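You operate a simulated robot arm through the tools that you are given. There is no shell and no other tool. Be economical: measure what you need, move in short steps, check, and stop when the job is done.

You are at the controls of a simulated two-armed robot. One attempt, no reset.

TASK
Take the cap off the squeeze bottle on the top of the craft bench and lay it down there. Then put the gold dish from the top of the craft bench on the wall shelf over the craft bench. Then push the dish box drawer shut. Then put the white glove box from the door end of the mixing table on the shelf under the resin stand. Then switch the dehumidifier switch on. Then take the yellow mould from the bench beside the vacuum jar and put it in the yellow tray. Then fetch the purple mould and set it on the teal mat on the low display ledge. Then take the green sponge and leave it on the wood panel. Then open the packing bench middle drawer. Keep to this order. Set down upright: glove box.

Only the result counts: the job must be done as asked and must still hold three seconds after the hand-in. Knocking over, shifting, dropping, spilling or breaking anything else fails it. A push-on lid holds only when it is set on centred and level and pressed home; a screw cap is set on level and turned clockwise until tight.

THE ROBOT
Two 7-joint arms with two-finger parallel grippers on one trunk, on a base that drives. Base frame: it is fixed to the floor where the robot stands at the start and does not move with it; the origin is under the middle of the robot, x ahead of it, y to its left, z up. Lengths are in mm, angles in rad, forces in N, time in s.
The left shoulder is at the start at [71, 156, 1355], the right one opposite. Places, roughly: dehumidifier switch [-4300, 4400, 900]; dish box drawer [500, 1100, 900]; glove box [750, 2500, 1000]; gold dish (9x9x3 cm) [900, 200, 900]; green sponge (10x6x4 cm) [-4500, 0, 1000]; packing bench middle drawer [-3500, -600, 700]; purple mould (6x6x3 cm) [-3600, -500, 800]; shelf under the resin stand [-2600, 3000, 200]; squeeze bottle [500, 0, 1000]; teal mat on the low display ledge (26x12 cm) [-3700, -880, 1200]; white wall shelf (122x17 cm) [920, 600, 1420]; wood panel (16x12x2 cm) [-1200, 1200, 900]; yellow mould [-4000, 3250, 1000]; yellow tray (20x15 cm) [-4200, 3720, 880]. Payload 3.91 kg a hand.
The tool frame of a hand sits at the grasp point between the pads (the TCP): z along the fingers, y along the line on which they close. The tips reach 30 mm beyond it. Largest opening 110 mm; finger width 20, thickness 10; the body of the gripper, 48 by 112 mm, starts 55 mm behind the TCP.
Orientation is that of the tool frame in the base frame, as a unit quaternion [x, y, z, w]. With the fingers straight down and closing along the base's y, the tool's x points along the base's -x, its y along +y and its z along -z.

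THE INTERFACE
- The arms move only by the tool drive_tool. It takes "left_moves", "right_moves" or both (then of equal length, played together; a hand with none holds still); each is a list of rows, each an object of numbers (a shift or turn left out is 0, a gripper value left out holds the last): "gripper": the closure in counts, from 0 (fully open) to 255 (shut); "tx", "ty", "tz": the shift along the base's x, y, z in cm; "wx", "wy", "wz": the turn, a rotation vector about the base's x, y, z in degrees. In form: [{"gripper": .., "tx": .., "ty": .., "tz": .., "wx": .., "wy": .., "wz": ..}, ...]. A call has 1 to 10 rows; each row shifts and turns the commanded pose from where the row before left it. Each row takes 0.2 s and may step no farther than 50 mm and 0.15 rad from the row before; otherwise, or with a gripper value out of range, the whole call is refused. Where a pose cannot be reached the arm comes as near as it can. A force on the tool above 40 N (or 10 N above the force at the start of the call, whichever is more), or a blocked arm, ends the call early, and 0.2 s more pass. The fingers move at their own pace (about 108 mm/s each) and stop on an object; they squeeze with about 32 N. The grip force told is the motor's: it shows also when the fingers shut on nothing. Time passes only in rows, and 0.2 s behind the last, so rows that do not move let the fingers close. The reply holds the time, the measured pose of the TCP, the force on the tool along the base axes, the opening and the grip force, in the units named above and with some noise, with the torque about the TCP (base axes, N m) and any sound that the robot's microphone picked up, and new pictures: "show" is both (left out), scene, wrist or none (wrist: the cameras of the hands that moved).
- Cameras (640 x 400 px; columns grow to the right, rows downward): "scene" is now at [133.4, 34.9, 1596]; the picture's right is [0.37, -0.93, 0.00], its down [-0.41, -0.16, -0.90] and it looks along [0.83, 0.33, -0.44] (base axes); focal length 214 px, centre (320, 200). "left" rides on the left gripper at [72, -17, -103] in its tool frame; the picture's right is [0.23, 0.97, 0.00], its down [-0.76, 0.18, -0.62] and it looks along [-0.61, 0.14, 0.78] (tool axes); focal length 222 px, centre (320, 200). "right" rides on the right gripper at [72, 17, -103] in its tool frame; the picture's right is [-0.23, 0.97, 0.00], its down [-0.76, -0.18, -0.62] and it looks along [-0.61, -0.14, 0.78] (tool axes); focal length 222 px, centre (320, 200). There is no depth. A picture from a camera that has moved, and an enlarged one, comes with that camera's place and axes in the base frame and with its lens.
- slide_trunk(by): slides the trunk up (or, below 0, down) by that many mm; the arms and the scene camera ride with it, the base frame stays. It gives what a move gives, with no picture.
- steer(legs): drives the robot by 1 to 6 legs, each [ahead, left, turn to the left] in mm, mm and rad, along the robot's own axes; the way and the turn of a leg run together, so that a leg with both is an arc; at most 1500 mm and 3.142 rad a leg. The arms and the cameras ride along, it lands a little off, and it stops where it bumps. It gives what a move gives, and a new picture of the scene camera.
- pan_tilt(pan, tilt): turns the head with the scene camera to pan (to the left, within 1.501 rad either way) and tilt (down, from -0.506 to 1.204), counted from straight ahead of the robot. It gives what a move gives, and a new picture of the scene camera.
- enlarge(camera, box): a new picture of the part [left, top, right, bottom] of that camera's present view, enlarged. It takes no simulated time.
- sign_off(): hands the job in; it is judged then, once.

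Go step by step. Nothing tells you exact positions but the pictures and the camera data: compare them with the known pose of the tool, close in by small moves and look again before you grip or let go. The budget is 207 turns and 260 pictures, counting those below and the enlarged ones. Unless the task says otherwise, let go and move clear before handing in, and close with one line.

The tools are called after "Request:" as name(argument=value, ...) on one line, values as JSON. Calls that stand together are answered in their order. drive_tool: Moves the arms, as the interface text tells. Its arguments: {"type":"object","properties":{"left_moves":{"type":"array","items":{"type":"object","properties":{"gripper":{"type":"number"},"tx":{"type":"number"},"ty":{"type":"number"},"tz":{"type":"number"},"wx":{"type":"number"},"wy":{"type":"number"},"wz":{"type":"number"}}}},"right_moves":{"type":"array","items":{"type":"object","properties":{"gripper":{"type":"number"},"tx":{"type":"number"},"ty":{"type":"number"},"tz":{"type":"number"},"wx":{"type":"number"},"wy":{"type":"number"},"wz":{"type":"number"}}}},"show":{"type":"string","enum":["both","scene","wrist","none"]}},"required":[]} The other tools are called the same way: slide_trunk (by) slides the trunk up or down; steer (legs) drives the base; pan_tilt (pan, tilt) turns the head that bears the scene camera; enlarge (camera, box) takes an enlarged picture of a part of a camera's view; sign_off () hands the job in.

At the start:

```text
t: 0.0
left_tool_pos: [403.0, 555.0, 1665.8]
left_tool_rot: [0.0, 1.0, 0.0, 0.001]
left_force: [-0.2, -0.3, -0.8]
left_torque: [-0.01, -0.01, 0.04]
left_finger_gap: 110.1
left_finger_force: 0.0
right_tool_pos: [640.4, 9.3, 1653.8]
right_tool_rot: [0.0, 1.0, 0.0, -0.001]
right_force: [0.5, 0.3, 0.2]
right_torque: [-0.02, -0.02, 0.01]
right_finger_gap: 110.1
right_finger_force: 0.0
trunk travel left (down, up): [-800.0, 140.0]
robot x, y, heading: [-0.2, 3.3, 0.009]
head pan, tilt: [0.382, 0.457]
```

scene: 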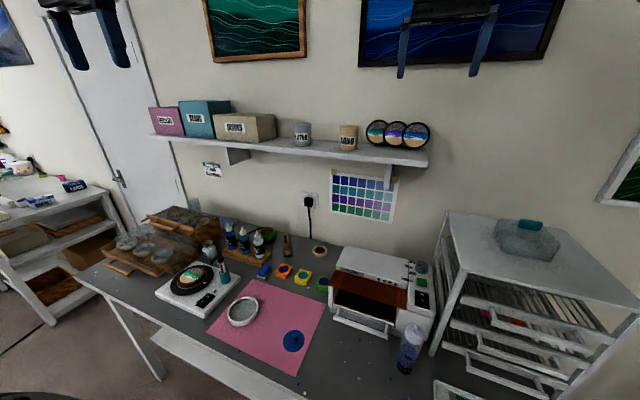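
right: 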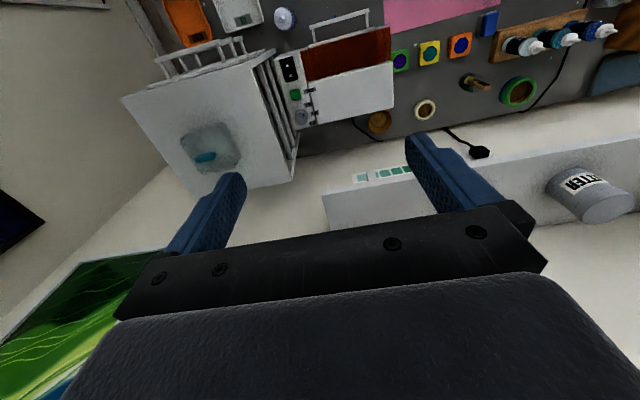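
left: 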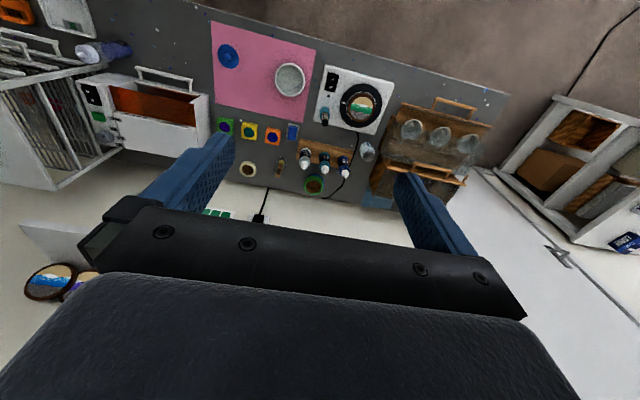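

I see the craft bench ahead, with the squeeze bottle at the right and the dish on the pink mat. I'll take a closer look at both first.

Request:
pan_tilt(pan=0.0, tilt=0.8)

Request:
enlarge(camera="scene", box=[100, 100, 420, 300])

```text
t: 0.8
left_tool_pos: [402.2, 555.0, 1665.5]
left_tool_rot: [0.0, 1.0, 0.001, 0.001]
left_force: [0.4, -0.3, 0.5]
left_torque: [0.03, 0.01, 0.01]
left_finger_gap: 109.8
left_finger_force: 0.1
right_tool_pos: [640.7, 9.9, 1653.6]
right_tool_rot: [0.0, 1.0, 0.0, 0.0]
right_force: [-0.7, 0.8, 0.6]
right_torque: [0.0, 0.0, -0.02]
right_finger_gap: 109.9
right_finger_force: 0.1
trunk travel left (down, up): [-800.0, 140.0]
robot x, y, heading: [-2.3, -0.8, -0.0]
head pan, tilt: [0.0, 0.799]
camera scene: at [128.9, 0.8, 1566.3], right [0.0, -1.0, 0.0], down [-0.72, 0.0, -0.7], along [0.7, 0.0, -0.72], focal length 214 px, centre (320, 200)
```

scene: 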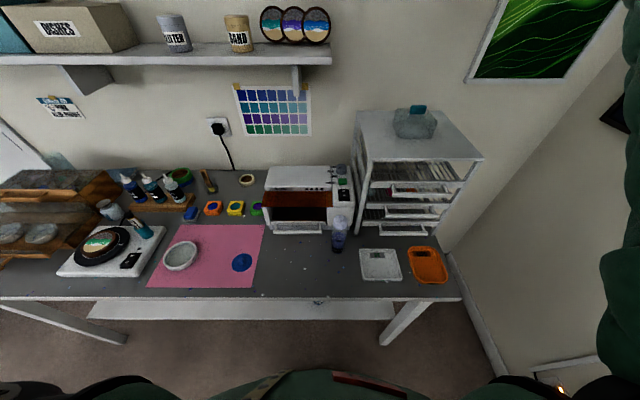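

```text
2.00 times, centred on (260, 200) of scene
camera zoom: at [128.9, 0.8, 1566.3], right [0.0, -1.0, 0.0], down [-0.72, 0.0, -0.7], along [0.7, 0.0, -0.72], focal length 429 px, centre (440, 200)
```

zoom: 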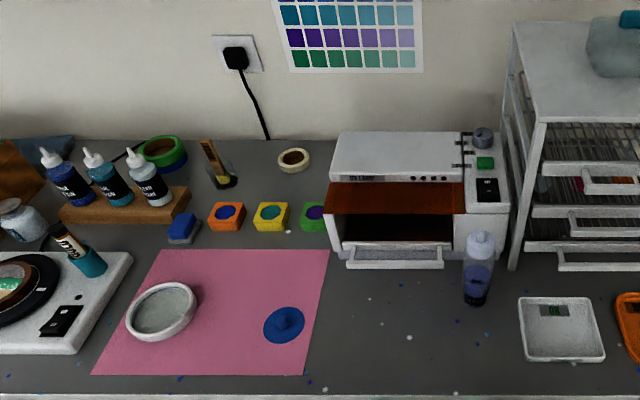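

The dish that fits 9 cm may be the ring-like object at the back; I'll zoom in to tell.

Request:
enlarge(camera="scene", box=[180, 160, 300, 235])

Request:
enlarge(camera="scene", box=[300, 190, 380, 260])

Request:
enlarge(camera="scene", box=[0, 160, 160, 285])

```text
5.33 times, centred on (240, 198) of scene
camera zoom: at [128.9, 0.8, 1566.3], right [0.0, -1.0, 0.0], down [-0.72, 0.0, -0.7], along [0.7, 0.0, -0.72], focal length 1144 px, centre (747, 213)
```

zoom: 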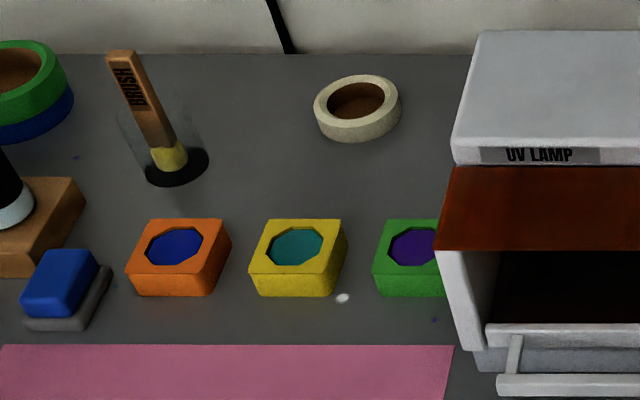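

```text
5.71 times, centred on (340, 225) of scene
camera zoom: at [128.9, 0.8, 1566.3], right [0.0, -1.0, 0.0], down [-0.72, 0.0, -0.7], along [0.7, 0.0, -0.72], focal length 1226 px, centre (206, 57)
```

zoom: 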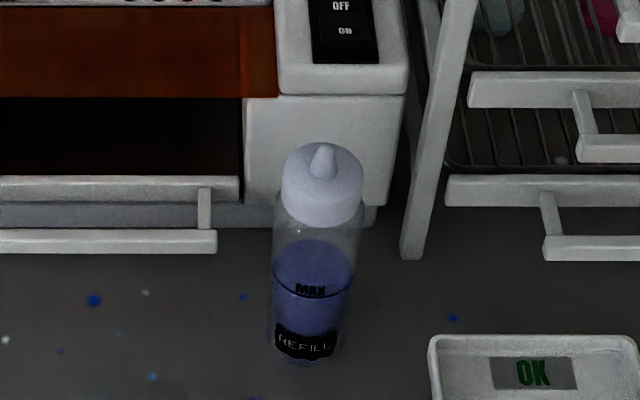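

```text
3.20 times, centred on (80, 222) of scene
camera zoom: at [128.9, 0.8, 1566.3], right [0.0, -1.0, 0.0], down [-0.72, 0.0, -0.7], along [0.7, 0.0, -0.72], focal length 686 px, centre (1088, 128)
```

zoom: 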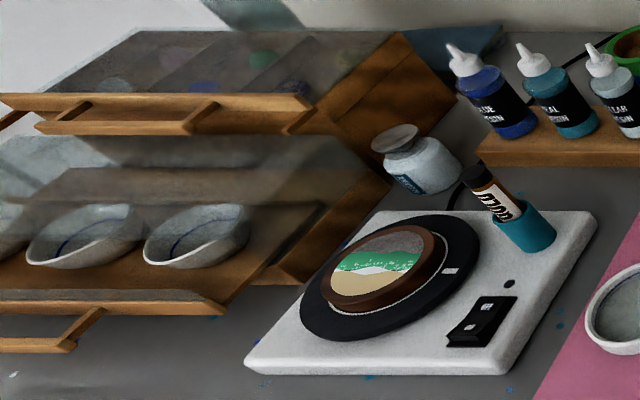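

In the wrist view there is a tan-gold disc behind the UV lamp, beside the tape; I'll enlarge it.

Request:
enlarge(camera="right", box=[260, 0, 540, 175])

```text
2.29 times, centred on (400, 88) of right
camera zoom: at [567.2, 25.4, 1756.7], right [0.23, 0.97, 0.0], down [0.76, -0.18, 0.62], along [0.61, -0.14, -0.78], focal length 508 px, centre (137, 457)
```

zoom: 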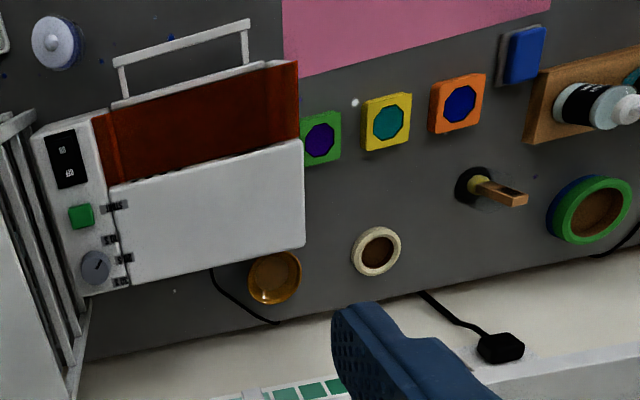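

The gold dish is behind the UV lamp near (911,185), and the bench top is at about z 895. The bottle is near (545,-60), so I'll bring the right hand down over it and look.

Request:
drive_tool(right_moves=[{"tx": -1, "ty": -0.7, "tz": -4}, {"tx": -1, "ty": -0.7, "tz": -4}, {"tx": -1, "ty": -0.7, "tz": -4}, {"tx": -1, "ty": -0.7, "tz": -4}, {"tx": -1, "ty": -0.7, "tz": -4}, {"tx": -1, "ty": -0.7, "tz": -4}, {"tx": -1, "ty": -0.7, "tz": -4}, {"tx": -1, "ty": -0.7, "tz": -4}, {"tx": -1, "ty": -0.7, "tz": -4}, {"tx": -0.5, "ty": -0.7, "tz": -4}], left_moves=[{"tz": -4, "ty": -1, "wz": -8.5}, {"tz": -4, "ty": -1, "wz": -8.5}, {"tz": -4, "ty": -1, "wz": -8.5}, {"tz": -4, "ty": -1, "wz": -8.5}, {"tz": -4, "ty": -1, "wz": -8.5}, {"tz": -4, "ty": -1, "wz": -2.5}, {"tz": -4, "ty": -1}, {"tz": -4, "ty": -1}, {"tz": -4, "ty": -1}, {"tz": -4, "ty": -1}], show="both")

```text
t: 3.0
left_tool_pos: [404.9, 456.4, 1264.4]
left_tool_rot: [0.382, 0.924, 0.001, 0.0]
left_force: [0.5, -0.8, -0.6]
left_torque: [-0.04, 0.02, 0.0]
left_finger_gap: 109.9
left_finger_force: 0.0
right_tool_pos: [546.6, -61.9, 1252.7]
right_tool_rot: [-0.001, 1.0, 0.0, -0.001]
right_force: [0.2, 0.5, 0.0]
right_torque: [0.0, 0.01, 0.03]
right_finger_gap: 110.3
right_finger_force: 0.0
trunk travel left (down, up): [-800.0, 140.0]
robot x, y, heading: [-0.1, 1.0, -0.003]
head pan, tilt: [0.0, 0.799]
camera scene: at [130.7, 0.3, 1566.2], right [0.0, -1.0, 0.0], down [-0.72, 0.0, -0.7], along [0.7, 0.0, -0.72], focal length 214 px, centre (320, 200)
camera right: at [473.0, -45.0, 1356.9], right [0.23, 0.97, 0.0], down [0.76, -0.18, 0.62], along [0.61, -0.14, -0.78], focal length 222 px, centre (320, 200)
camera left: at [342.1, 496.2, 1367.8], right [0.53, 0.85, 0.0], down [0.66, -0.41, 0.62], along [0.53, -0.33, -0.78], focal length 222 px, centre (320, 200)
```

scene: 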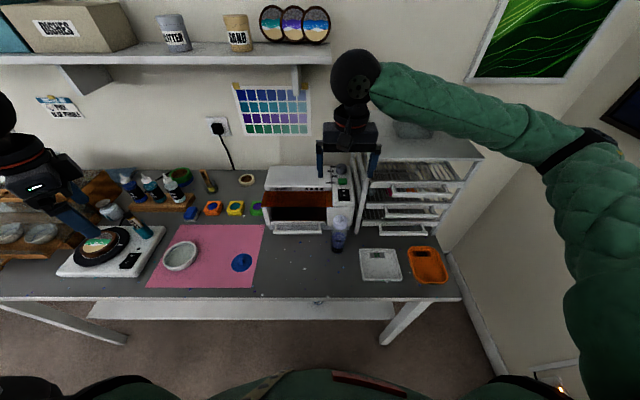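
right: 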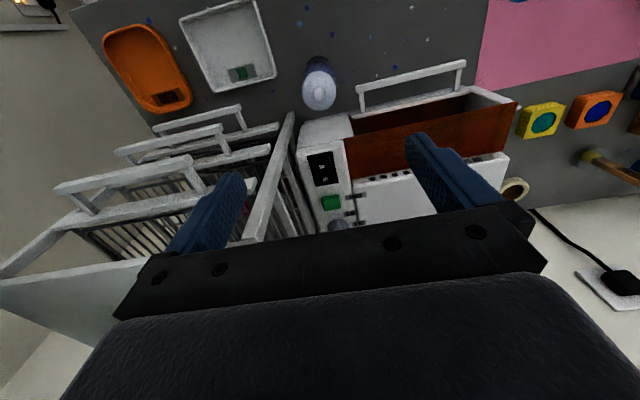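
left: 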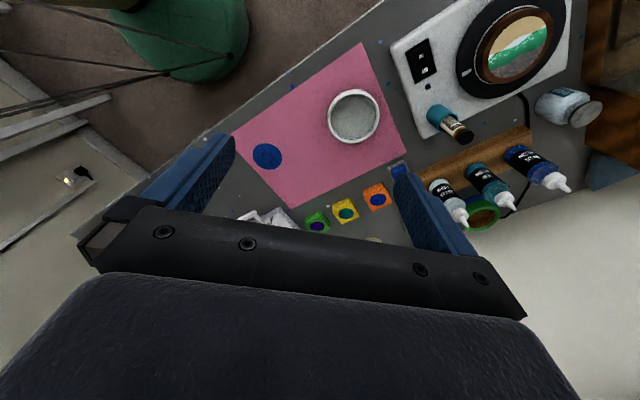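

Request:
enlarge(camera="right", box=[270, 40, 370, 120])

Request:
enlarge(camera="scene", box=[300, 200, 380, 260])

```text
5.00 times, centred on (320, 80) of right
camera zoom: at [473.0, -45.0, 1356.9], right [0.23, 0.97, 0.0], down [0.76, -0.18, 0.62], along [0.61, -0.14, -0.78], focal length 1111 px, centre (320, 800)
```

zoom: 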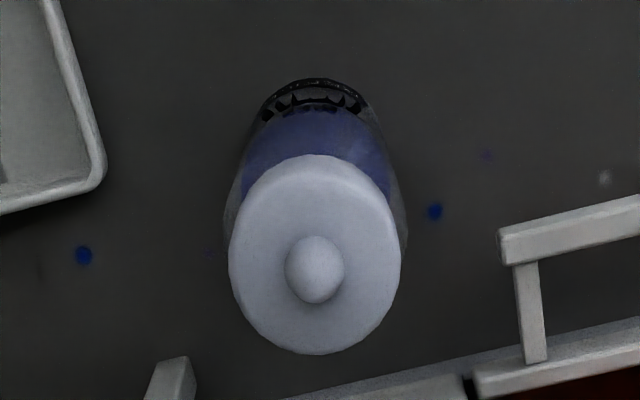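

```text
6.67 times, centred on (340, 230) of scene
camera zoom: at [130.7, 0.3, 1566.2], right [0.0, -1.0, 0.0], down [-0.72, 0.0, -0.7], along [0.7, 0.0, -0.72], focal length 1430 px, centre (187, 0)
```

zoom: 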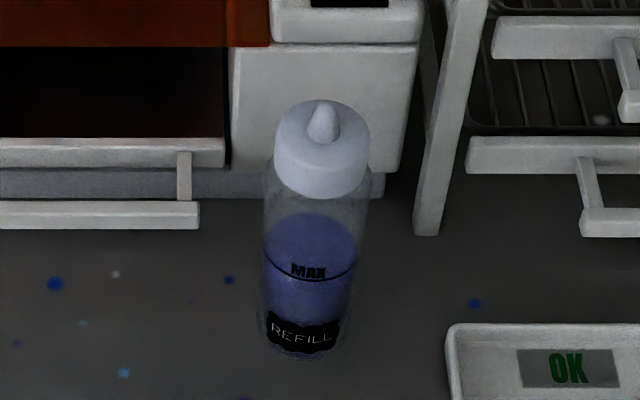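

The bottle axis is at about (535,-59), with the cap about 42 mm wide between z 1047 and 1062 and the nozzle tip near 1085. I'll bring the left hand round to hold the bottle body from the front left.

Request:
drive_tool(left_moves=[{"gripper": 85, "tx": 0.38, "ty": -4.23, "tz": -2.29, "wx": -6.05, "wy": -6.05}, {"tx": 0.38, "ty": -4.23, "tz": -2.29, "wx": -6.05, "wy": -6.05}, {"tx": 0.38, "ty": -4.23, "tz": -2.29, "wx": -6.05, "wy": -6.05}, {"tx": 0.38, "ty": -4.23, "tz": -2.29, "wx": -6.05, "wy": -6.05}, {"tx": 0.38, "ty": -4.23, "tz": -2.29, "wx": -6.05, "wy": -6.05}, {"tx": 0.38, "ty": -4.23, "tz": -2.29, "wx": -6.05, "wy": -6.05}, {"tx": 0.38, "ty": -4.23, "tz": -2.29, "wx": -6.05, "wy": -6.05}, {"tx": 0.38, "ty": -4.23, "tz": -2.29}, {"tx": 0.38, "ty": -4.23, "tz": -2.29}, {"tx": 0.38, "ty": -4.23, "tz": -2.29}], show="both")

```text
t: 5.2
left_tool_pos: [555.3, 84.6, 1039.3]
left_tool_rot: [0.331, 0.801, -0.19, 0.461]
left_force: [0.1, 0.2, -0.6]
left_torque: [-0.01, -0.02, -0.02]
left_finger_gap: 73.4
left_finger_force: 0.0
left hand out of reach, approached as far as the arm can: row 1, 2, 3, 4, 5, 6
right_tool_pos: [545.0, -62.2, 1254.3]
right_tool_rot: [0.001, 1.0, 0.0, 0.0]
right_force: [-0.5, -0.3, 0.4]
right_torque: [0.0, 0.02, 0.0]
right_finger_gap: 110.1
right_finger_force: 0.1
trunk travel left (down, up): [-800.0, 140.0]
robot x, y, heading: [-0.1, -5.8, -0.004]
head pan, tilt: [0.0, 0.799]
camera scene: at [129.5, -0.6, 1566.4], right [0.0, -1.0, 0.0], down [-0.72, 0.0, -0.7], along [0.7, 0.0, -0.72], focal length 214 px, centre (320, 200)
camera left: at [454.8, 160.6, 1027.2], right [0.61, 0.77, -0.2], down [0.01, 0.24, 0.97], along [0.8, -0.59, 0.13], focal length 222 px, centre (320, 200)
```

scene: 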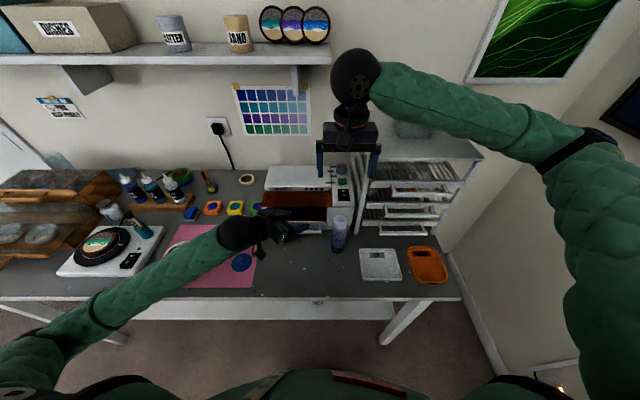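
left: 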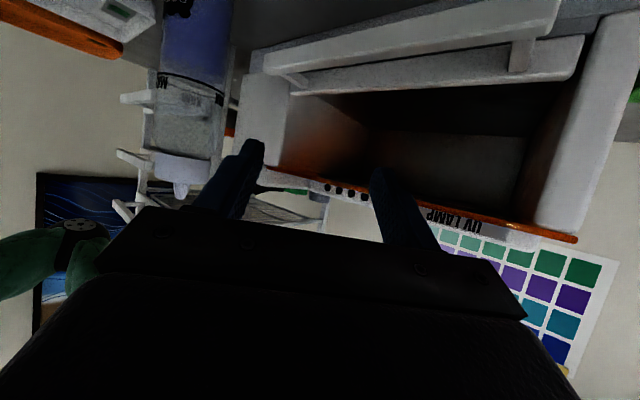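

The left hand has the right tilt but its position drifted on the way, so I'll move it to the pre-grasp spot.

Request:
drive_tool(left_moves=[{"tx": -2.9, "ty": -2.6, "tz": -0.8}, {"tx": -2.9, "ty": -2.6, "tz": -0.8}, {"tx": -2.9, "ty": -2.6, "tz": -0.8}], show="wrist")

```text
t: 6.0
left_tool_pos: [472.0, 7.5, 1013.4]
left_tool_rot: [0.331, 0.8, -0.191, 0.462]
left_force: [-0.2, 0.4, 0.8]
left_torque: [0.0, 0.0, 0.02]
left_finger_gap: 73.5
left_finger_force: 0.0
left hand out of reach, approached as far as the arm can: row 3
right_tool_pos: [544.5, -61.6, 1254.6]
right_tool_rot: [0.001, 1.0, 0.0, 0.0]
right_force: [-0.1, -0.2, 0.1]
right_torque: [0.0, -0.01, -0.01]
right_finger_gap: 109.9
right_finger_force: 0.1
trunk travel left (down, up): [-800.0, 140.0]
robot x, y, heading: [-3.2, 1.9, 0.004]
head pan, tilt: [0.0, 0.799]
camera left: at [371.3, 84.5, 1001.2], right [0.61, 0.77, -0.2], down [0.01, 0.24, 0.97], along [0.79, -0.59, 0.13], focal length 222 px, centre (320, 200)
```

left: 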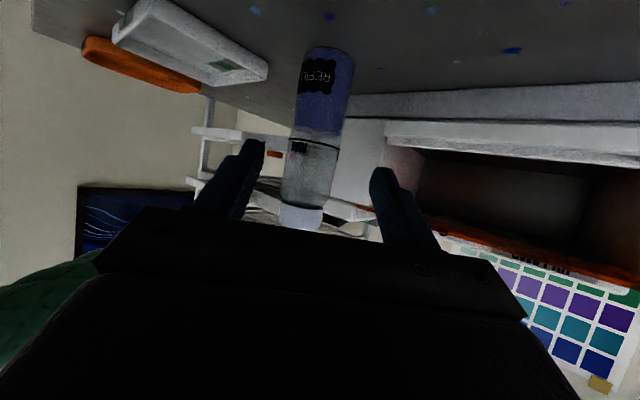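

Request:
drive_tool(left_moves=[{"tx": 2.0, "ty": -2.1, "tz": -1.8}, {"tx": 2.0, "ty": -2.1, "tz": -1.8}, {"tx": 1.9, "ty": -2.0, "tz": -1.7}], show="both")

```text
t: 6.8
left_tool_pos: [528.6, -51.6, 960.1]
left_tool_rot: [0.331, 0.801, -0.19, 0.462]
left_force: [0.4, -0.3, 0.3]
left_torque: [0.0, 0.01, 0.02]
left_finger_gap: 73.8
left_finger_force: 0.0
right_tool_pos: [545.3, -62.2, 1254.0]
right_tool_rot: [0.0, 1.0, -0.001, -0.001]
right_force: [-0.4, -0.1, -0.4]
right_torque: [-0.02, 0.03, -0.01]
right_finger_gap: 110.0
right_finger_force: 0.1
trunk travel left (down, up): [-800.0, 140.0]
robot x, y, heading: [3.1, -0.0, -0.0]
head pan, tilt: [0.0, 0.799]
camera scene: at [129.5, -0.1, 1566.2], right [0.0, -1.0, 0.0], down [-0.72, 0.0, -0.7], along [0.7, 0.0, -0.72], focal length 214 px, centre (320, 200)
camera left: at [429.0, 25.3, 947.9], right [0.61, 0.77, -0.2], down [0.01, 0.24, 0.97], along [0.79, -0.59, 0.13], focal length 222 px, centre (320, 200)
```

scene: 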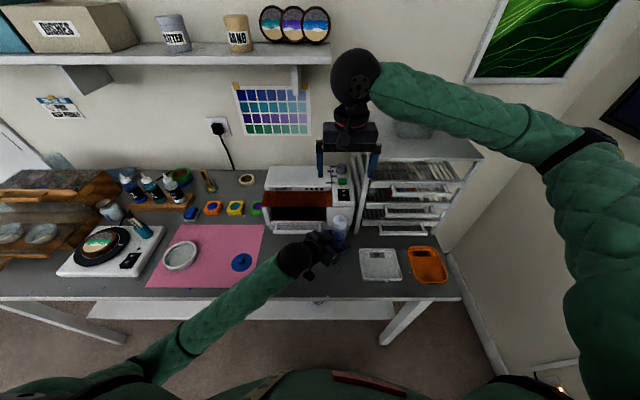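
left: 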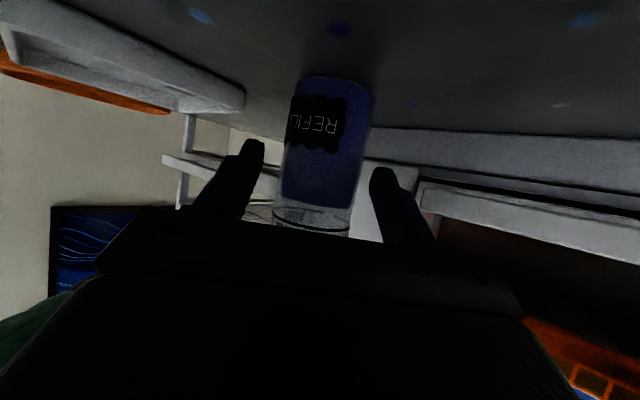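

Request:
drive_tool(left_moves=[{"gripper": 150}, {}, {}], right_moves=[{"gripper": 110, "tx": -0.33, "ty": 0.1, "tz": -4}, {"tx": -0.33, "ty": 0.1, "tz": -4}, {"tx": -0.34, "ty": 0.1, "tz": -4}], show="wrist")

```text
t: 7.7
left_tool_pos: [528.6, -51.2, 961.4]
left_tool_rot: [0.33, 0.8, -0.191, 0.463]
left_force: [2.6, -1.0, 1.5]
left_torque: [-0.05, -0.18, -0.05]
left_finger_gap: 48.5
left_finger_force: 32.1
right_tool_pos: [536.4, -57.9, 1135.0]
right_tool_rot: [0.0, 1.0, 0.0, 0.0]
right_force: [-0.7, 0.0, 0.5]
right_torque: [-0.01, -0.02, 0.01]
right_finger_gap: 62.5
right_finger_force: 0.1
trunk travel left (down, up): [-800.0, 140.0]
robot x, y, heading: [-0.1, -0.5, -0.001]
head pan, tilt: [0.0, 0.799]
camera right: at [462.7, -41.0, 1238.4], right [0.23, 0.97, 0.0], down [0.76, -0.18, 0.62], along [0.61, -0.14, -0.78], focal length 222 px, centre (320, 200)
camera left: at [428.6, 25.3, 948.4], right [0.61, 0.77, -0.2], down [0.01, 0.24, 0.97], along [0.79, -0.59, 0.13], focal length 222 px, centre (320, 200)
```

right: 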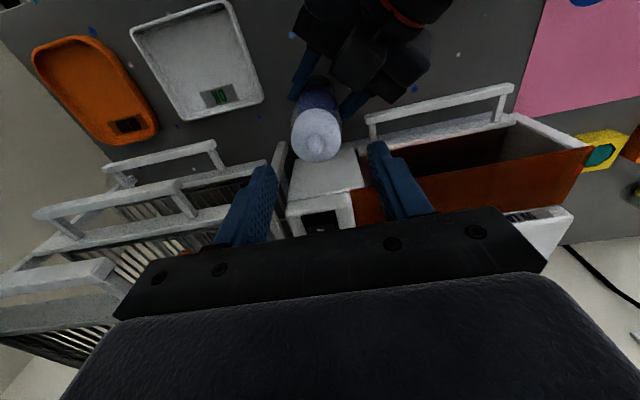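
left: 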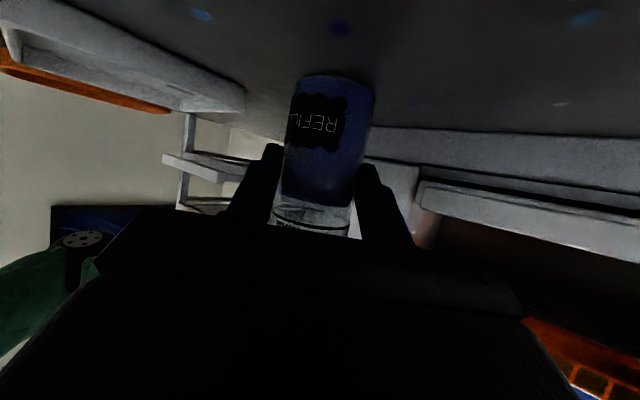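

The bottle is held. I'll pre-turn the right hand clockwise and lower it onto the cap.

Request:
drive_tool(right_moves=[{"wz": -8.5}, {"wz": -8.5}, {"wz": -8.5}, {"wz": -8.5}, {"wz": -8.5}, {"wz": -8.5}, {"tz": -2.5}, {"tz": -2, "ty": -0.1}, {"tz": -1.2}], show="both")

```text
t: 9.7
left_tool_pos: [520.7, -48.3, 960.5]
left_tool_rot: [0.333, 0.798, -0.19, 0.465]
left_force: [-1.5, 1.1, -2.6]
left_torque: [0.0, 0.06, -0.04]
left_finger_gap: 48.5
left_finger_force: 32.1
right_tool_pos: [525.7, -59.4, 1076.6]
right_tool_rot: [0.433, 0.901, -0.001, 0.003]
right_force: [0.1, 1.1, -0.3]
right_torque: [-0.1, 0.01, 0.01]
right_finger_gap: 62.8
right_finger_force: 0.0
trunk travel left (down, up): [-800.0, 140.0]
robot x, y, heading: [2.8, 6.0, -0.004]
head pan, tilt: [0.0, 0.799]
camera scene: at [115.5, 4.6, 1564.6], right [0.0, -1.0, 0.0], down [-0.71, 0.0, -0.7], along [0.7, 0.0, -0.71], focal length 214 px, centre (320, 200)
camera right: at [492.2, 8.2, 1180.3], right [0.9, 0.43, 0.0], down [0.33, -0.7, 0.63], along [0.27, -0.56, -0.78], focal length 222 px, centre (320, 200)
```

scene: 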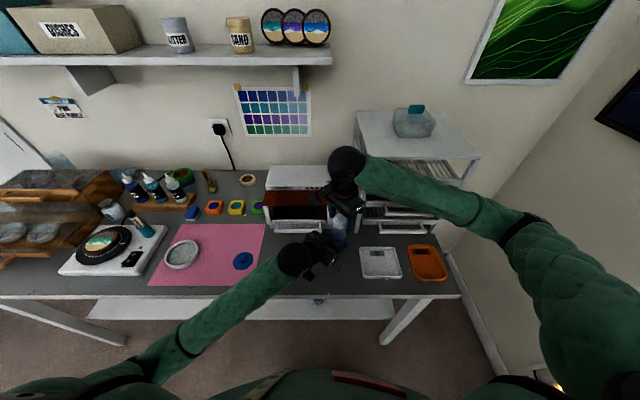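
right: 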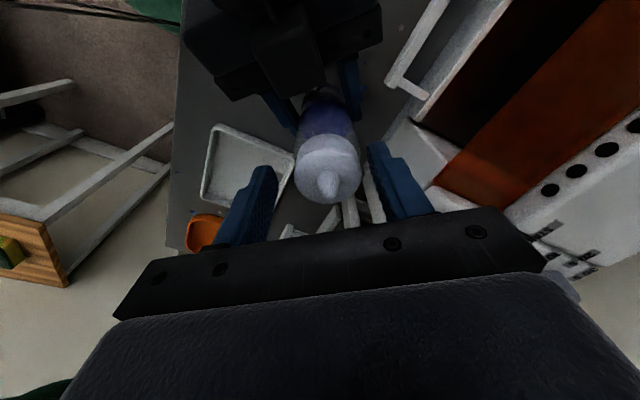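

Things moved about 1 cm in x, possibly the base reacting, so I'll check whether it is still drifting.

Request:
drive_tool(right_moves=[{}, {}], show="wrist")

Request:
enlarge(camera="scene", box=[260, 120, 500, 270])

```text
t: 10.2
left_tool_pos: [519.9, -49.7, 964.2]
left_tool_rot: [0.332, 0.798, -0.19, 0.465]
left_force: [1.1, -0.5, -3.2]
left_torque: [0.03, -0.01, 0.01]
left_finger_gap: 48.5
left_finger_force: 32.4
right_tool_pos: [524.0, -57.4, 1079.2]
right_tool_rot: [0.428, 0.904, 0.0, 0.002]
right_force: [0.5, 0.2, -0.6]
right_torque: [-0.04, -0.02, 0.0]
right_finger_gap: 62.9
right_finger_force: 0.1
trunk travel left (down, up): [-800.0, 140.0]
robot x, y, heading: [-0.0, 0.5, 0.003]
head pan, tilt: [0.0, 0.799]
camera right: at [490.1, 9.7, 1182.6], right [0.9, 0.44, 0.0], down [0.34, -0.7, 0.62], along [0.28, -0.56, -0.78], focal length 222 px, centre (320, 200)
```

right: 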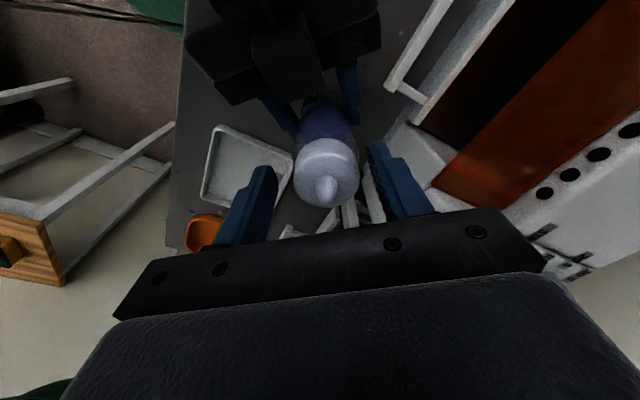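

```text
2.67 times, centred on (380, 195) of scene
camera zoom: at [114.6, 1.9, 1566.3], right [0.0, -1.0, 0.0], down [-0.71, 0.0, -0.7], along [0.7, 0.0, -0.71], focal length 572 px, centre (160, 213)
```

zoom: 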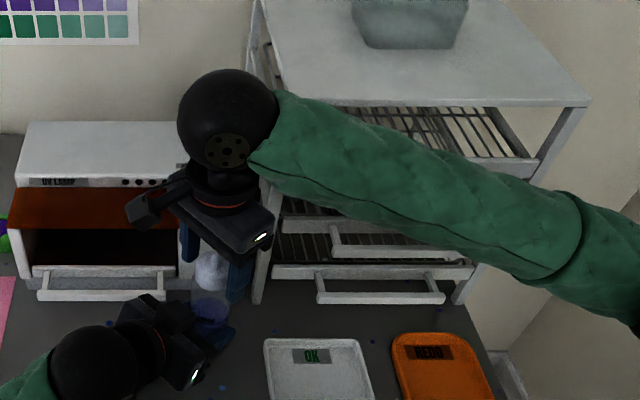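

The right forearm is near the rack and probably touching it. I'll lift and turn back to neutral.

Request:
drive_tool(right_moves=[{"tz": 2.5}, {"tz": 3}, {"wz": 8.5}, {"wz": 8.5}, {"wz": 8.5}, {"wz": 8.5}, {"wz": 8.5}, {"wz": 8.5}], show="both")

```text
t: 12.1
left_tool_pos: [519.8, -56.6, 964.4]
left_tool_rot: [0.334, 0.798, -0.189, 0.465]
left_force: [-0.5, 0.5, -2.6]
left_torque: [0.05, 0.06, -0.01]
left_finger_gap: 48.7
left_finger_force: 31.8
right_tool_pos: [525.9, -67.3, 1137.1]
right_tool_rot: [0.001, 1.0, 0.003, 0.006]
right_force: [-0.2, 0.4, 0.4]
right_torque: [0.0, 0.0, 0.01]
right_finger_gap: 62.9
right_finger_force: 0.2
trunk travel left (down, up): [-800.0, 140.0]
robot x, y, heading: [-3.5, 0.4, -0.002]
head pan, tilt: [0.0, 0.799]
camera scene: at [114.4, -6.7, 1567.7], right [0.0, -1.0, 0.0], down [-0.71, 0.01, -0.7], along [0.7, 0.0, -0.71], focal length 214 px, centre (320, 200)
camera right: at [450.9, -50.6, 1240.1], right [0.23, 0.97, 0.01], down [0.75, -0.18, 0.63], along [0.61, -0.14, -0.78], focal length 222 px, centre (320, 200)
```

scene: 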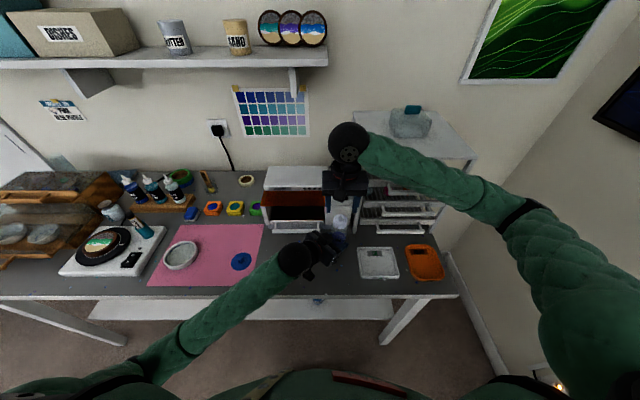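
right: 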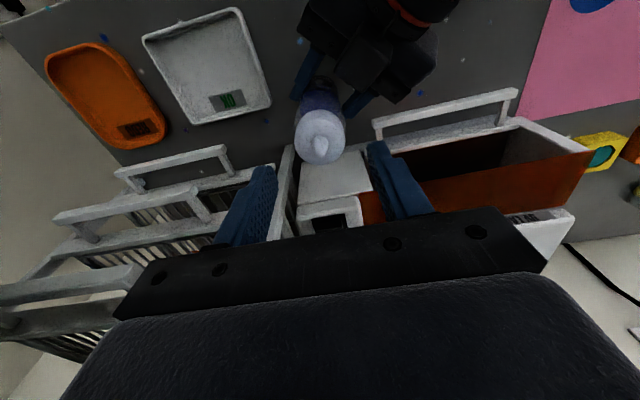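

The whole robot slid back about 14 mm and took the bottle with it, but the hand is still aligned over the bottle at (523,-67). I'll lower it straight down and grip the cap.

Request:
drive_tool(right_moves=[{"tx": -0.2, "tz": -2.5}, {"tz": -2}, {"tz": -1.2}, {"gripper": 200}, {}, {}], show="both")

```text
t: 13.4
left_tool_pos: [521.6, -48.4, 963.2]
left_tool_rot: [0.331, 0.799, -0.19, 0.465]
left_force: [5.4, 20.1, -11.8]
left_torque: [-1.22, 0.66, 0.21]
left_finger_gap: 48.9
left_finger_force: 31.8
right_tool_pos: [524.4, -55.1, 1078.7]
right_tool_rot: [-0.001, 1.0, -0.001, 0.004]
right_force: [-5.8, -20.3, 9.8]
right_torque: [-0.92, 0.03, -0.11]
right_finger_gap: 40.5
right_finger_force: 32.0
trunk travel left (down, up): [-800.0, 140.0]
robot x, y, heading: [1.0, 0.3, -0.001]
head pan, tilt: [0.0, 0.799]
camera scene: at [116.4, 5.0, 1567.0], right [0.0, -1.0, 0.0], down [-0.71, 0.0, -0.7], along [0.7, 0.0, -0.71], focal length 214 px, centre (320, 200)
camera right: at [450.2, -38.4, 1180.9], right [0.22, 0.97, 0.0], down [0.76, -0.17, 0.63], along [0.61, -0.14, -0.78], focal length 222 px, centre (320, 200)
```

scene: 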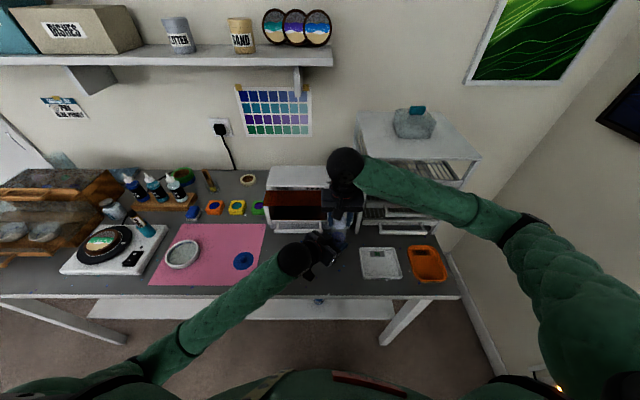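
right: 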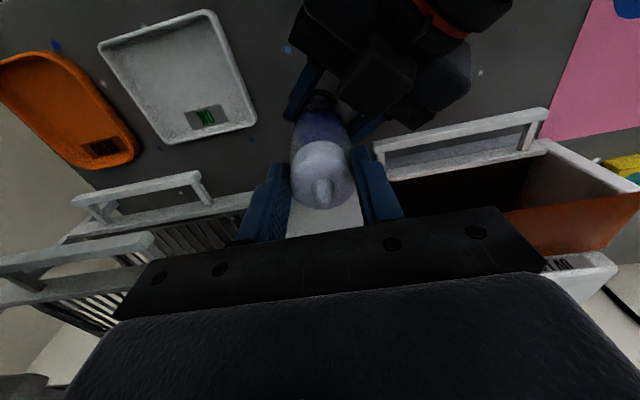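

The cap is gripped. I'll ease the side load a little and turn counterclockwise.

Request:
drive_tool(right_moves=[{"ty": -0.4, "tx": -0.1}, {"wz": 8.5}, {"wz": 8.5}, {"wz": 8.5}, {"wz": 8.5}], show="wrist")

```text
t: 14.7
left_tool_pos: [522.9, -49.4, 962.4]
left_tool_rot: [0.33, 0.8, -0.19, 0.464]
left_force: [-11.0, 9.2, -20.6]
left_torque: [-0.26, -0.36, 0.0]
left_finger_gap: 48.4
left_finger_force: 32.3
right_tool_pos: [525.9, -63.1, 1076.5]
right_tool_rot: [-0.291, 0.957, -0.003, 0.002]
right_force: [9.9, -8.4, 18.9]
right_torque: [-0.56, -0.74, -0.13]
right_finger_gap: 40.5
right_finger_force: 32.1
trunk travel left (down, up): [-800.0, 140.0]
robot x, y, heading: [0.2, -2.9, 0.002]
head pan, tilt: [0.0, 0.799]
camera right: at [454.3, -88.5, 1179.7], right [-0.36, 0.93, -0.01], down [0.73, 0.28, 0.63], along [0.59, 0.22, -0.78], focal length 222 px, centre (320, 200)
```

right: 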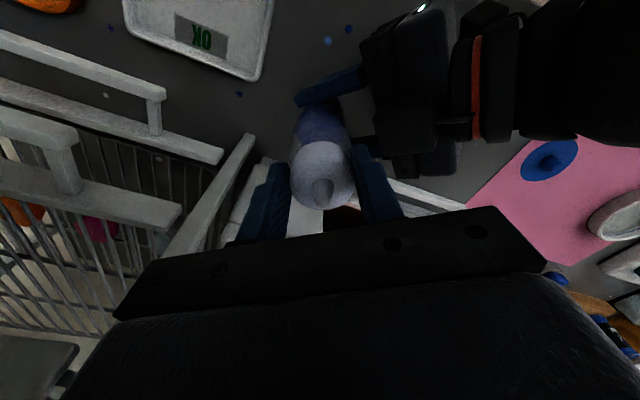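

The cap is pushing up as it turns, so it's a screw cap. I'll keep turning with a slight rise.

Request:
drive_tool(right_moves=[{"wz": 8.5, "tz": 0.1}, {"wz": 8.5, "tz": 0.05}, {"wz": 8.5, "tz": 0.05}, {"wz": 8.5, "tz": 0.05}, {"wz": 8.5, "tz": 0.05}, {"wz": 8.5, "tz": 0.05}], show="wrist")

```text
t: 16.1
left_tool_pos: [521.6, -52.3, 965.8]
left_tool_rot: [0.332, 0.798, -0.191, 0.465]
left_force: [-14.7, 9.5, 10.6]
left_torque: [-0.37, -0.94, -0.03]
left_finger_gap: 48.8
left_finger_force: 32.1
right_tool_pos: [526.4, -66.1, 1081.5]
right_tool_rot: [-0.676, 0.737, -0.002, 0.003]
right_force: [14.9, -9.9, -13.7]
right_torque: [-1.01, -0.77, -0.12]
right_finger_gap: 40.4
right_finger_force: 32.0
trunk travel left (down, up): [-800.0, 140.0]
robot x, y, heading: [2.5, 1.3, -0.008]
head pan, tilt: [0.0, 0.799]
camera right: at [500.6, -135.5, 1185.0], right [-0.95, 0.31, -0.01], down [0.24, 0.74, 0.62], along [0.2, 0.59, -0.78], focal length 222 px, centre (320, 200)
```

right: 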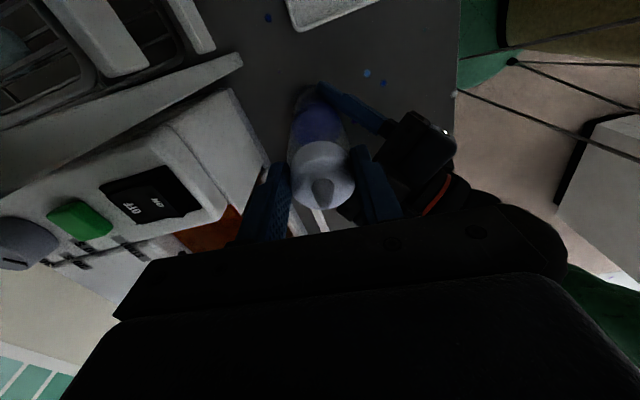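

Request:
drive_tool(right_moves=[{"wz": 8.5}, {"wz": 8.5}, {"wz": 8.5}, {"wz": 8.5}, {"wz": 8.5}, {"wz": 8.5}], left_moves=[{}, {}, {}, {}, {}, {}], show="wrist")

```text
t: 17.4
left_tool_pos: [525.0, -50.8, 961.3]
left_tool_rot: [0.332, 0.8, -0.191, 0.462]
left_force: [-18.1, -3.7, 8.0]
left_torque: [0.44, -1.16, -0.14]
left_finger_gap: 50.3
left_finger_force: 31.6
right_tool_pos: [529.5, -63.8, 1080.6]
right_tool_rot: [0.928, -0.373, 0.003, -0.001]
right_force: [17.4, 3.6, -9.9]
right_torque: [-0.09, -0.99, -0.08]
right_finger_gap: 40.6
right_finger_force: 32.3
trunk travel left (down, up): [-800.0, 140.0]
robot x, y, heading: [-1.4, -1.4, 0.005]
head pan, tilt: [0.0, 0.799]
camera right: at [568.5, -125.7, 1183.7], right [-0.84, -0.55, 0.0], down [-0.43, 0.65, 0.62], along [-0.34, 0.52, -0.78], focal length 222 px, centre (320, 200)
camera left: at [425.1, 26.0, 949.7], right [0.61, 0.77, -0.2], down [0.01, 0.24, 0.97], along [0.79, -0.59, 0.14], focal length 222 px, centre (320, 200)
```

right: 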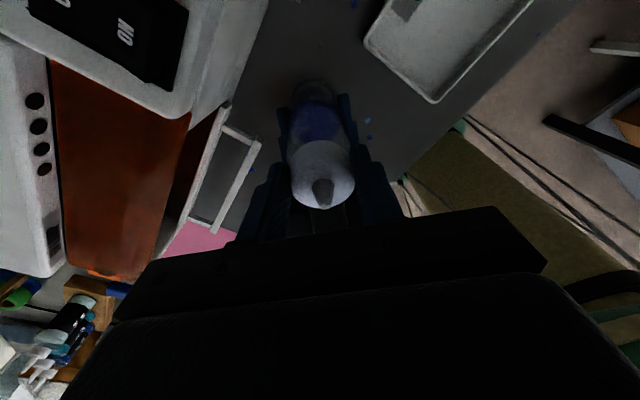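
left: 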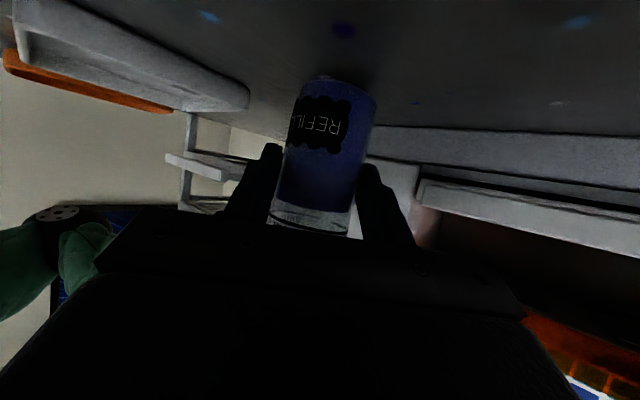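

Request:
drive_tool(right_moves=[{"wz": 8.5, "tx": 0.2, "tz": 0.05}, {"wz": 8.5, "tx": 0.2}, {"wz": 8.5}, {"wz": 8.5}, {"wz": 8.5}, {"wz": 8.5}], show="wrist")

```text
t: 17.8
left_tool_pos: [524.4, -54.2, 960.8]
left_tool_rot: [0.333, 0.8, -0.191, 0.461]
left_force: [-4.5, -11.1, 1.7]
left_torque: [1.03, -0.19, -0.07]
left_finger_gap: 50.2
left_finger_force: 31.7
right_tool_pos: [528.1, -66.8, 1078.9]
right_tool_rot: [0.937, -0.348, 0.002, 0.0]
right_force: [-16.4, -7.1, -2.2]
right_torque: [2.32, -2.92, -2.86]
right_finger_gap: 40.6
right_finger_force: 31.8
trunk travel left (down, up): [-800.0, 140.0]
robot x, y, heading: [-0.4, 0.4, -0.0]
head pan, tilt: [0.0, 0.799]
stopped in row 1 (right hand): the force on the tool passed its limit at 65 N (the readings are from after the stop); the commanded pose is now the measured one
camera right: at [571.1, -126.6, 1182.5], right [-0.81, -0.59, 0.0], down [-0.46, 0.63, 0.62], along [-0.37, 0.5, -0.78], focal length 222 px, centre (320, 200)
```

right: 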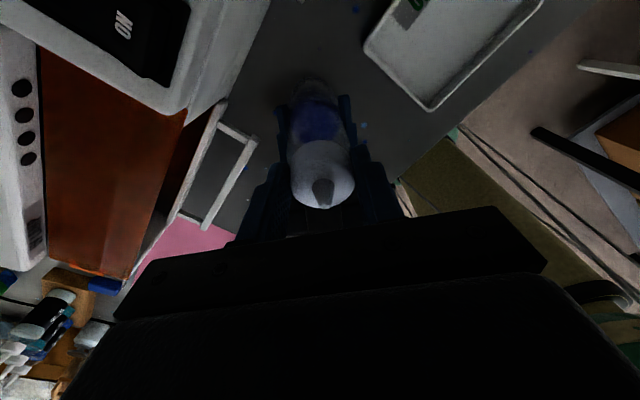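

I've turned about 139° so far and something now blocks further turning. I'll open, rotate back and regrip.

Request:
drive_tool(right_moves=[{"gripper": 110}, {}, {"wz": -8.5}, {"wz": -8.5}, {"wz": -8.5}, {"wz": -8.5}, {"wz": -8.5}, {"wz": -8.5}, {"wz": -8.5}, {"wz": -8.5}], show="none")

Request:
drive_tool(right_moves=[{"wz": -8.5}, {"wz": -8.5}, {"wz": -8.5}, {"wz": -8.5}, {"wz": -8.5}, {"wz": -8.5}, {"wz": -8.5}], show="both")

```text
t: 20.0
left_tool_pos: [522.0, -51.7, 962.7]
left_tool_rot: [0.333, 0.799, -0.191, 0.463]
left_force: [0.5, 0.6, -2.4]
left_torque: [-0.01, 0.02, -0.03]
left_finger_gap: 49.0
left_finger_force: 31.9
right_tool_pos: [523.2, -61.9, 1081.3]
right_tool_rot: [-0.583, 0.812, -0.002, 0.002]
right_force: [0.7, -0.3, -0.4]
right_torque: [-0.01, -0.01, -0.02]
right_finger_gap: 62.6
right_finger_force: 0.0
trunk travel left (down, up): [-800.0, 140.0]
robot x, y, heading: [4.4, 6.2, -0.002]
head pan, tilt: [0.0, 0.799]
```

```text
t: 21.6
left_tool_pos: [523.1, -51.5, 961.8]
left_tool_rot: [0.332, 0.8, -0.191, 0.463]
left_force: [-0.8, 0.6, -3.4]
left_torque: [0.03, -0.01, -0.02]
left_finger_gap: 48.9
left_finger_force: 31.8
right_tool_pos: [525.8, -65.5, 1079.4]
right_tool_rot: [-0.105, 0.995, -0.001, 0.002]
right_force: [-0.9, 1.1, -0.4]
right_torque: [0.02, 0.02, -0.02]
right_finger_gap: 62.5
right_finger_force: 0.1
trunk travel left (down, up): [-800.0, 140.0]
robot x, y, heading: [-0.8, -3.1, 0.003]
head pan, tilt: [0.0, 0.799]
camera scene: at [121.8, 0.4, 1566.8], right [0.0, -1.0, 0.0], down [-0.71, 0.0, -0.7], along [0.7, 0.0, -0.71], focal length 214 px, centre (320, 200)
camera right: at [451.0, -63.5, 1183.5], right [0.02, 1.0, 0.0], down [0.78, -0.02, 0.63], along [0.63, -0.01, -0.78], focal length 222 px, centre (320, 200)
```

scene: 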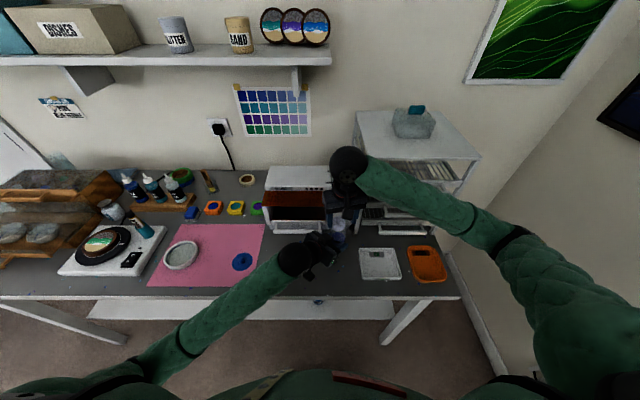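
right: 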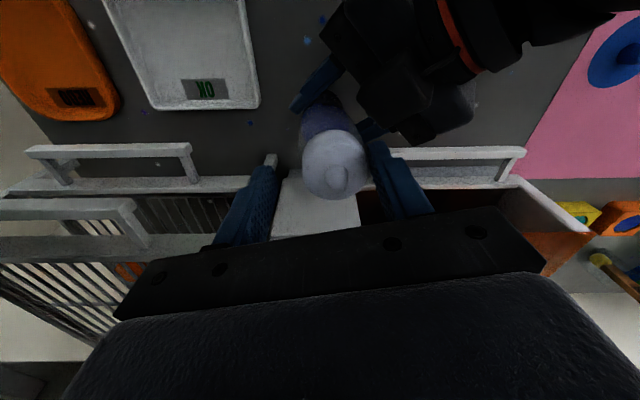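

Request:
drive_tool(right_moves=[{"tx": -0.6, "ty": 0.6}, {"gripper": 200}, {}, {}], show="wrist")

```text
t: 22.6
left_tool_pos: [523.5, -53.2, 958.7]
left_tool_rot: [0.333, 0.8, -0.191, 0.461]
left_force: [-4.5, -14.3, -3.4]
left_torque: [1.25, -0.37, -0.09]
left_finger_gap: 48.6
left_finger_force: 32.0
right_tool_pos: [520.7, -60.6, 1080.3]
right_tool_rot: [-0.105, 0.994, 0.001, 0.0]
right_force: [4.1, 13.8, -0.2]
right_torque: [0.37, -0.14, 0.08]
right_finger_gap: 40.2
right_finger_force: 32.3
trunk travel left (down, up): [-800.0, 140.0]
robot x, y, heading: [1.9, -2.1, 0.003]
head pan, tilt: [0.0, 0.799]
camera right: at [446.4, -59.1, 1182.1], right [0.02, 1.0, 0.0], down [0.78, -0.02, 0.62], along [0.62, -0.01, -0.78], focal length 222 px, centre (320, 200)
```

right: 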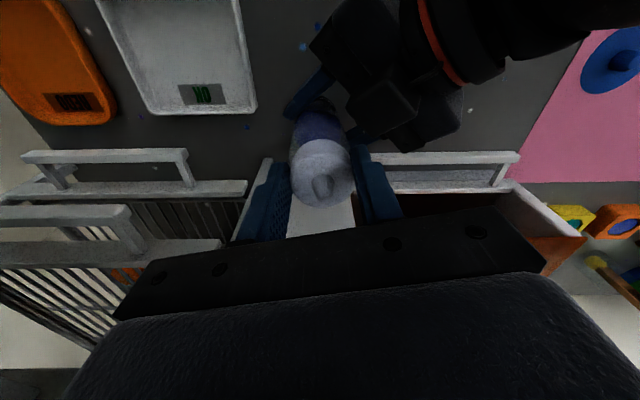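

Request:
drive_tool(right_moves=[{"wz": 8.5, "ty": 0.2}, {"wz": 8.5}, {"wz": 8.5}, {"wz": 8.5}, {"wz": 8.5}, {"wz": 8.5}, {"wz": 8.5}, {"wz": 8.5}], show="none")

```text
t: 24.4
left_tool_pos: [521.2, -51.9, 962.1]
left_tool_rot: [0.332, 0.799, -0.191, 0.464]
left_force: [-2.8, 8.7, -0.7]
left_torque: [-0.73, -0.21, 0.02]
left_finger_gap: 48.8
left_finger_force: 32.4
right_tool_pos: [517.1, -55.4, 1080.5]
right_tool_rot: [-0.644, 0.765, -0.003, 0.002]
right_force: [3.3, -7.8, -1.3]
right_torque: [-0.28, -0.06, -0.08]
right_finger_gap: 40.4
right_finger_force: 32.0
trunk travel left (down, up): [-800.0, 140.0]
robot x, y, heading: [-2.6, 0.3, -0.004]
head pan, tilt: [0.0, 0.799]
```

The vertical force is gone, so the cap may be free. I'll try a small lift.

Request:
drive_tool(right_moves=[{"tz": 0.4}, {"tz": 0.4}], show="wrist")

```text
t: 25.0
left_tool_pos: [519.4, -53.4, 962.9]
left_tool_rot: [0.334, 0.799, -0.19, 0.463]
left_force: [0.5, -0.3, -3.0]
left_torque: [0.05, 0.0, 0.02]
left_finger_gap: 48.6
left_finger_force: 32.1
right_tool_pos: [516.2, -58.2, 1089.1]
right_tool_rot: [-0.643, 0.766, -0.001, 0.002]
right_force: [-0.3, 0.3, -0.4]
right_torque: [-0.04, 0.01, -0.02]
right_finger_gap: 40.2
right_finger_force: 32.0
trunk travel left (down, up): [-800.0, 140.0]
robot x, y, heading: [-0.1, -1.7, -0.005]
head pan, tilt: [0.0, 0.799]
camera right: at [486.3, -127.1, 1191.9], right [-0.92, 0.39, -0.01], down [0.3, 0.72, 0.63], along [0.25, 0.57, -0.78], focal length 222 px, centre (320, 200)
```

right: 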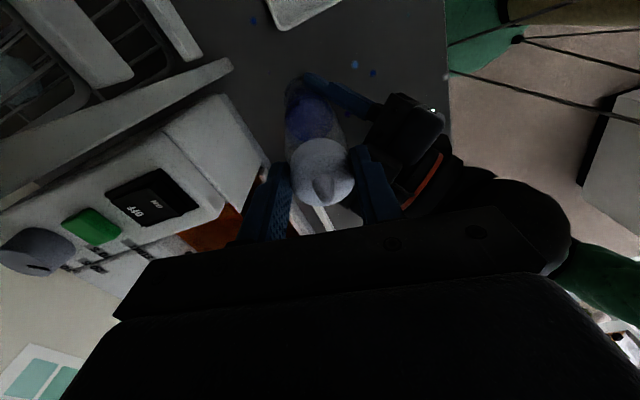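

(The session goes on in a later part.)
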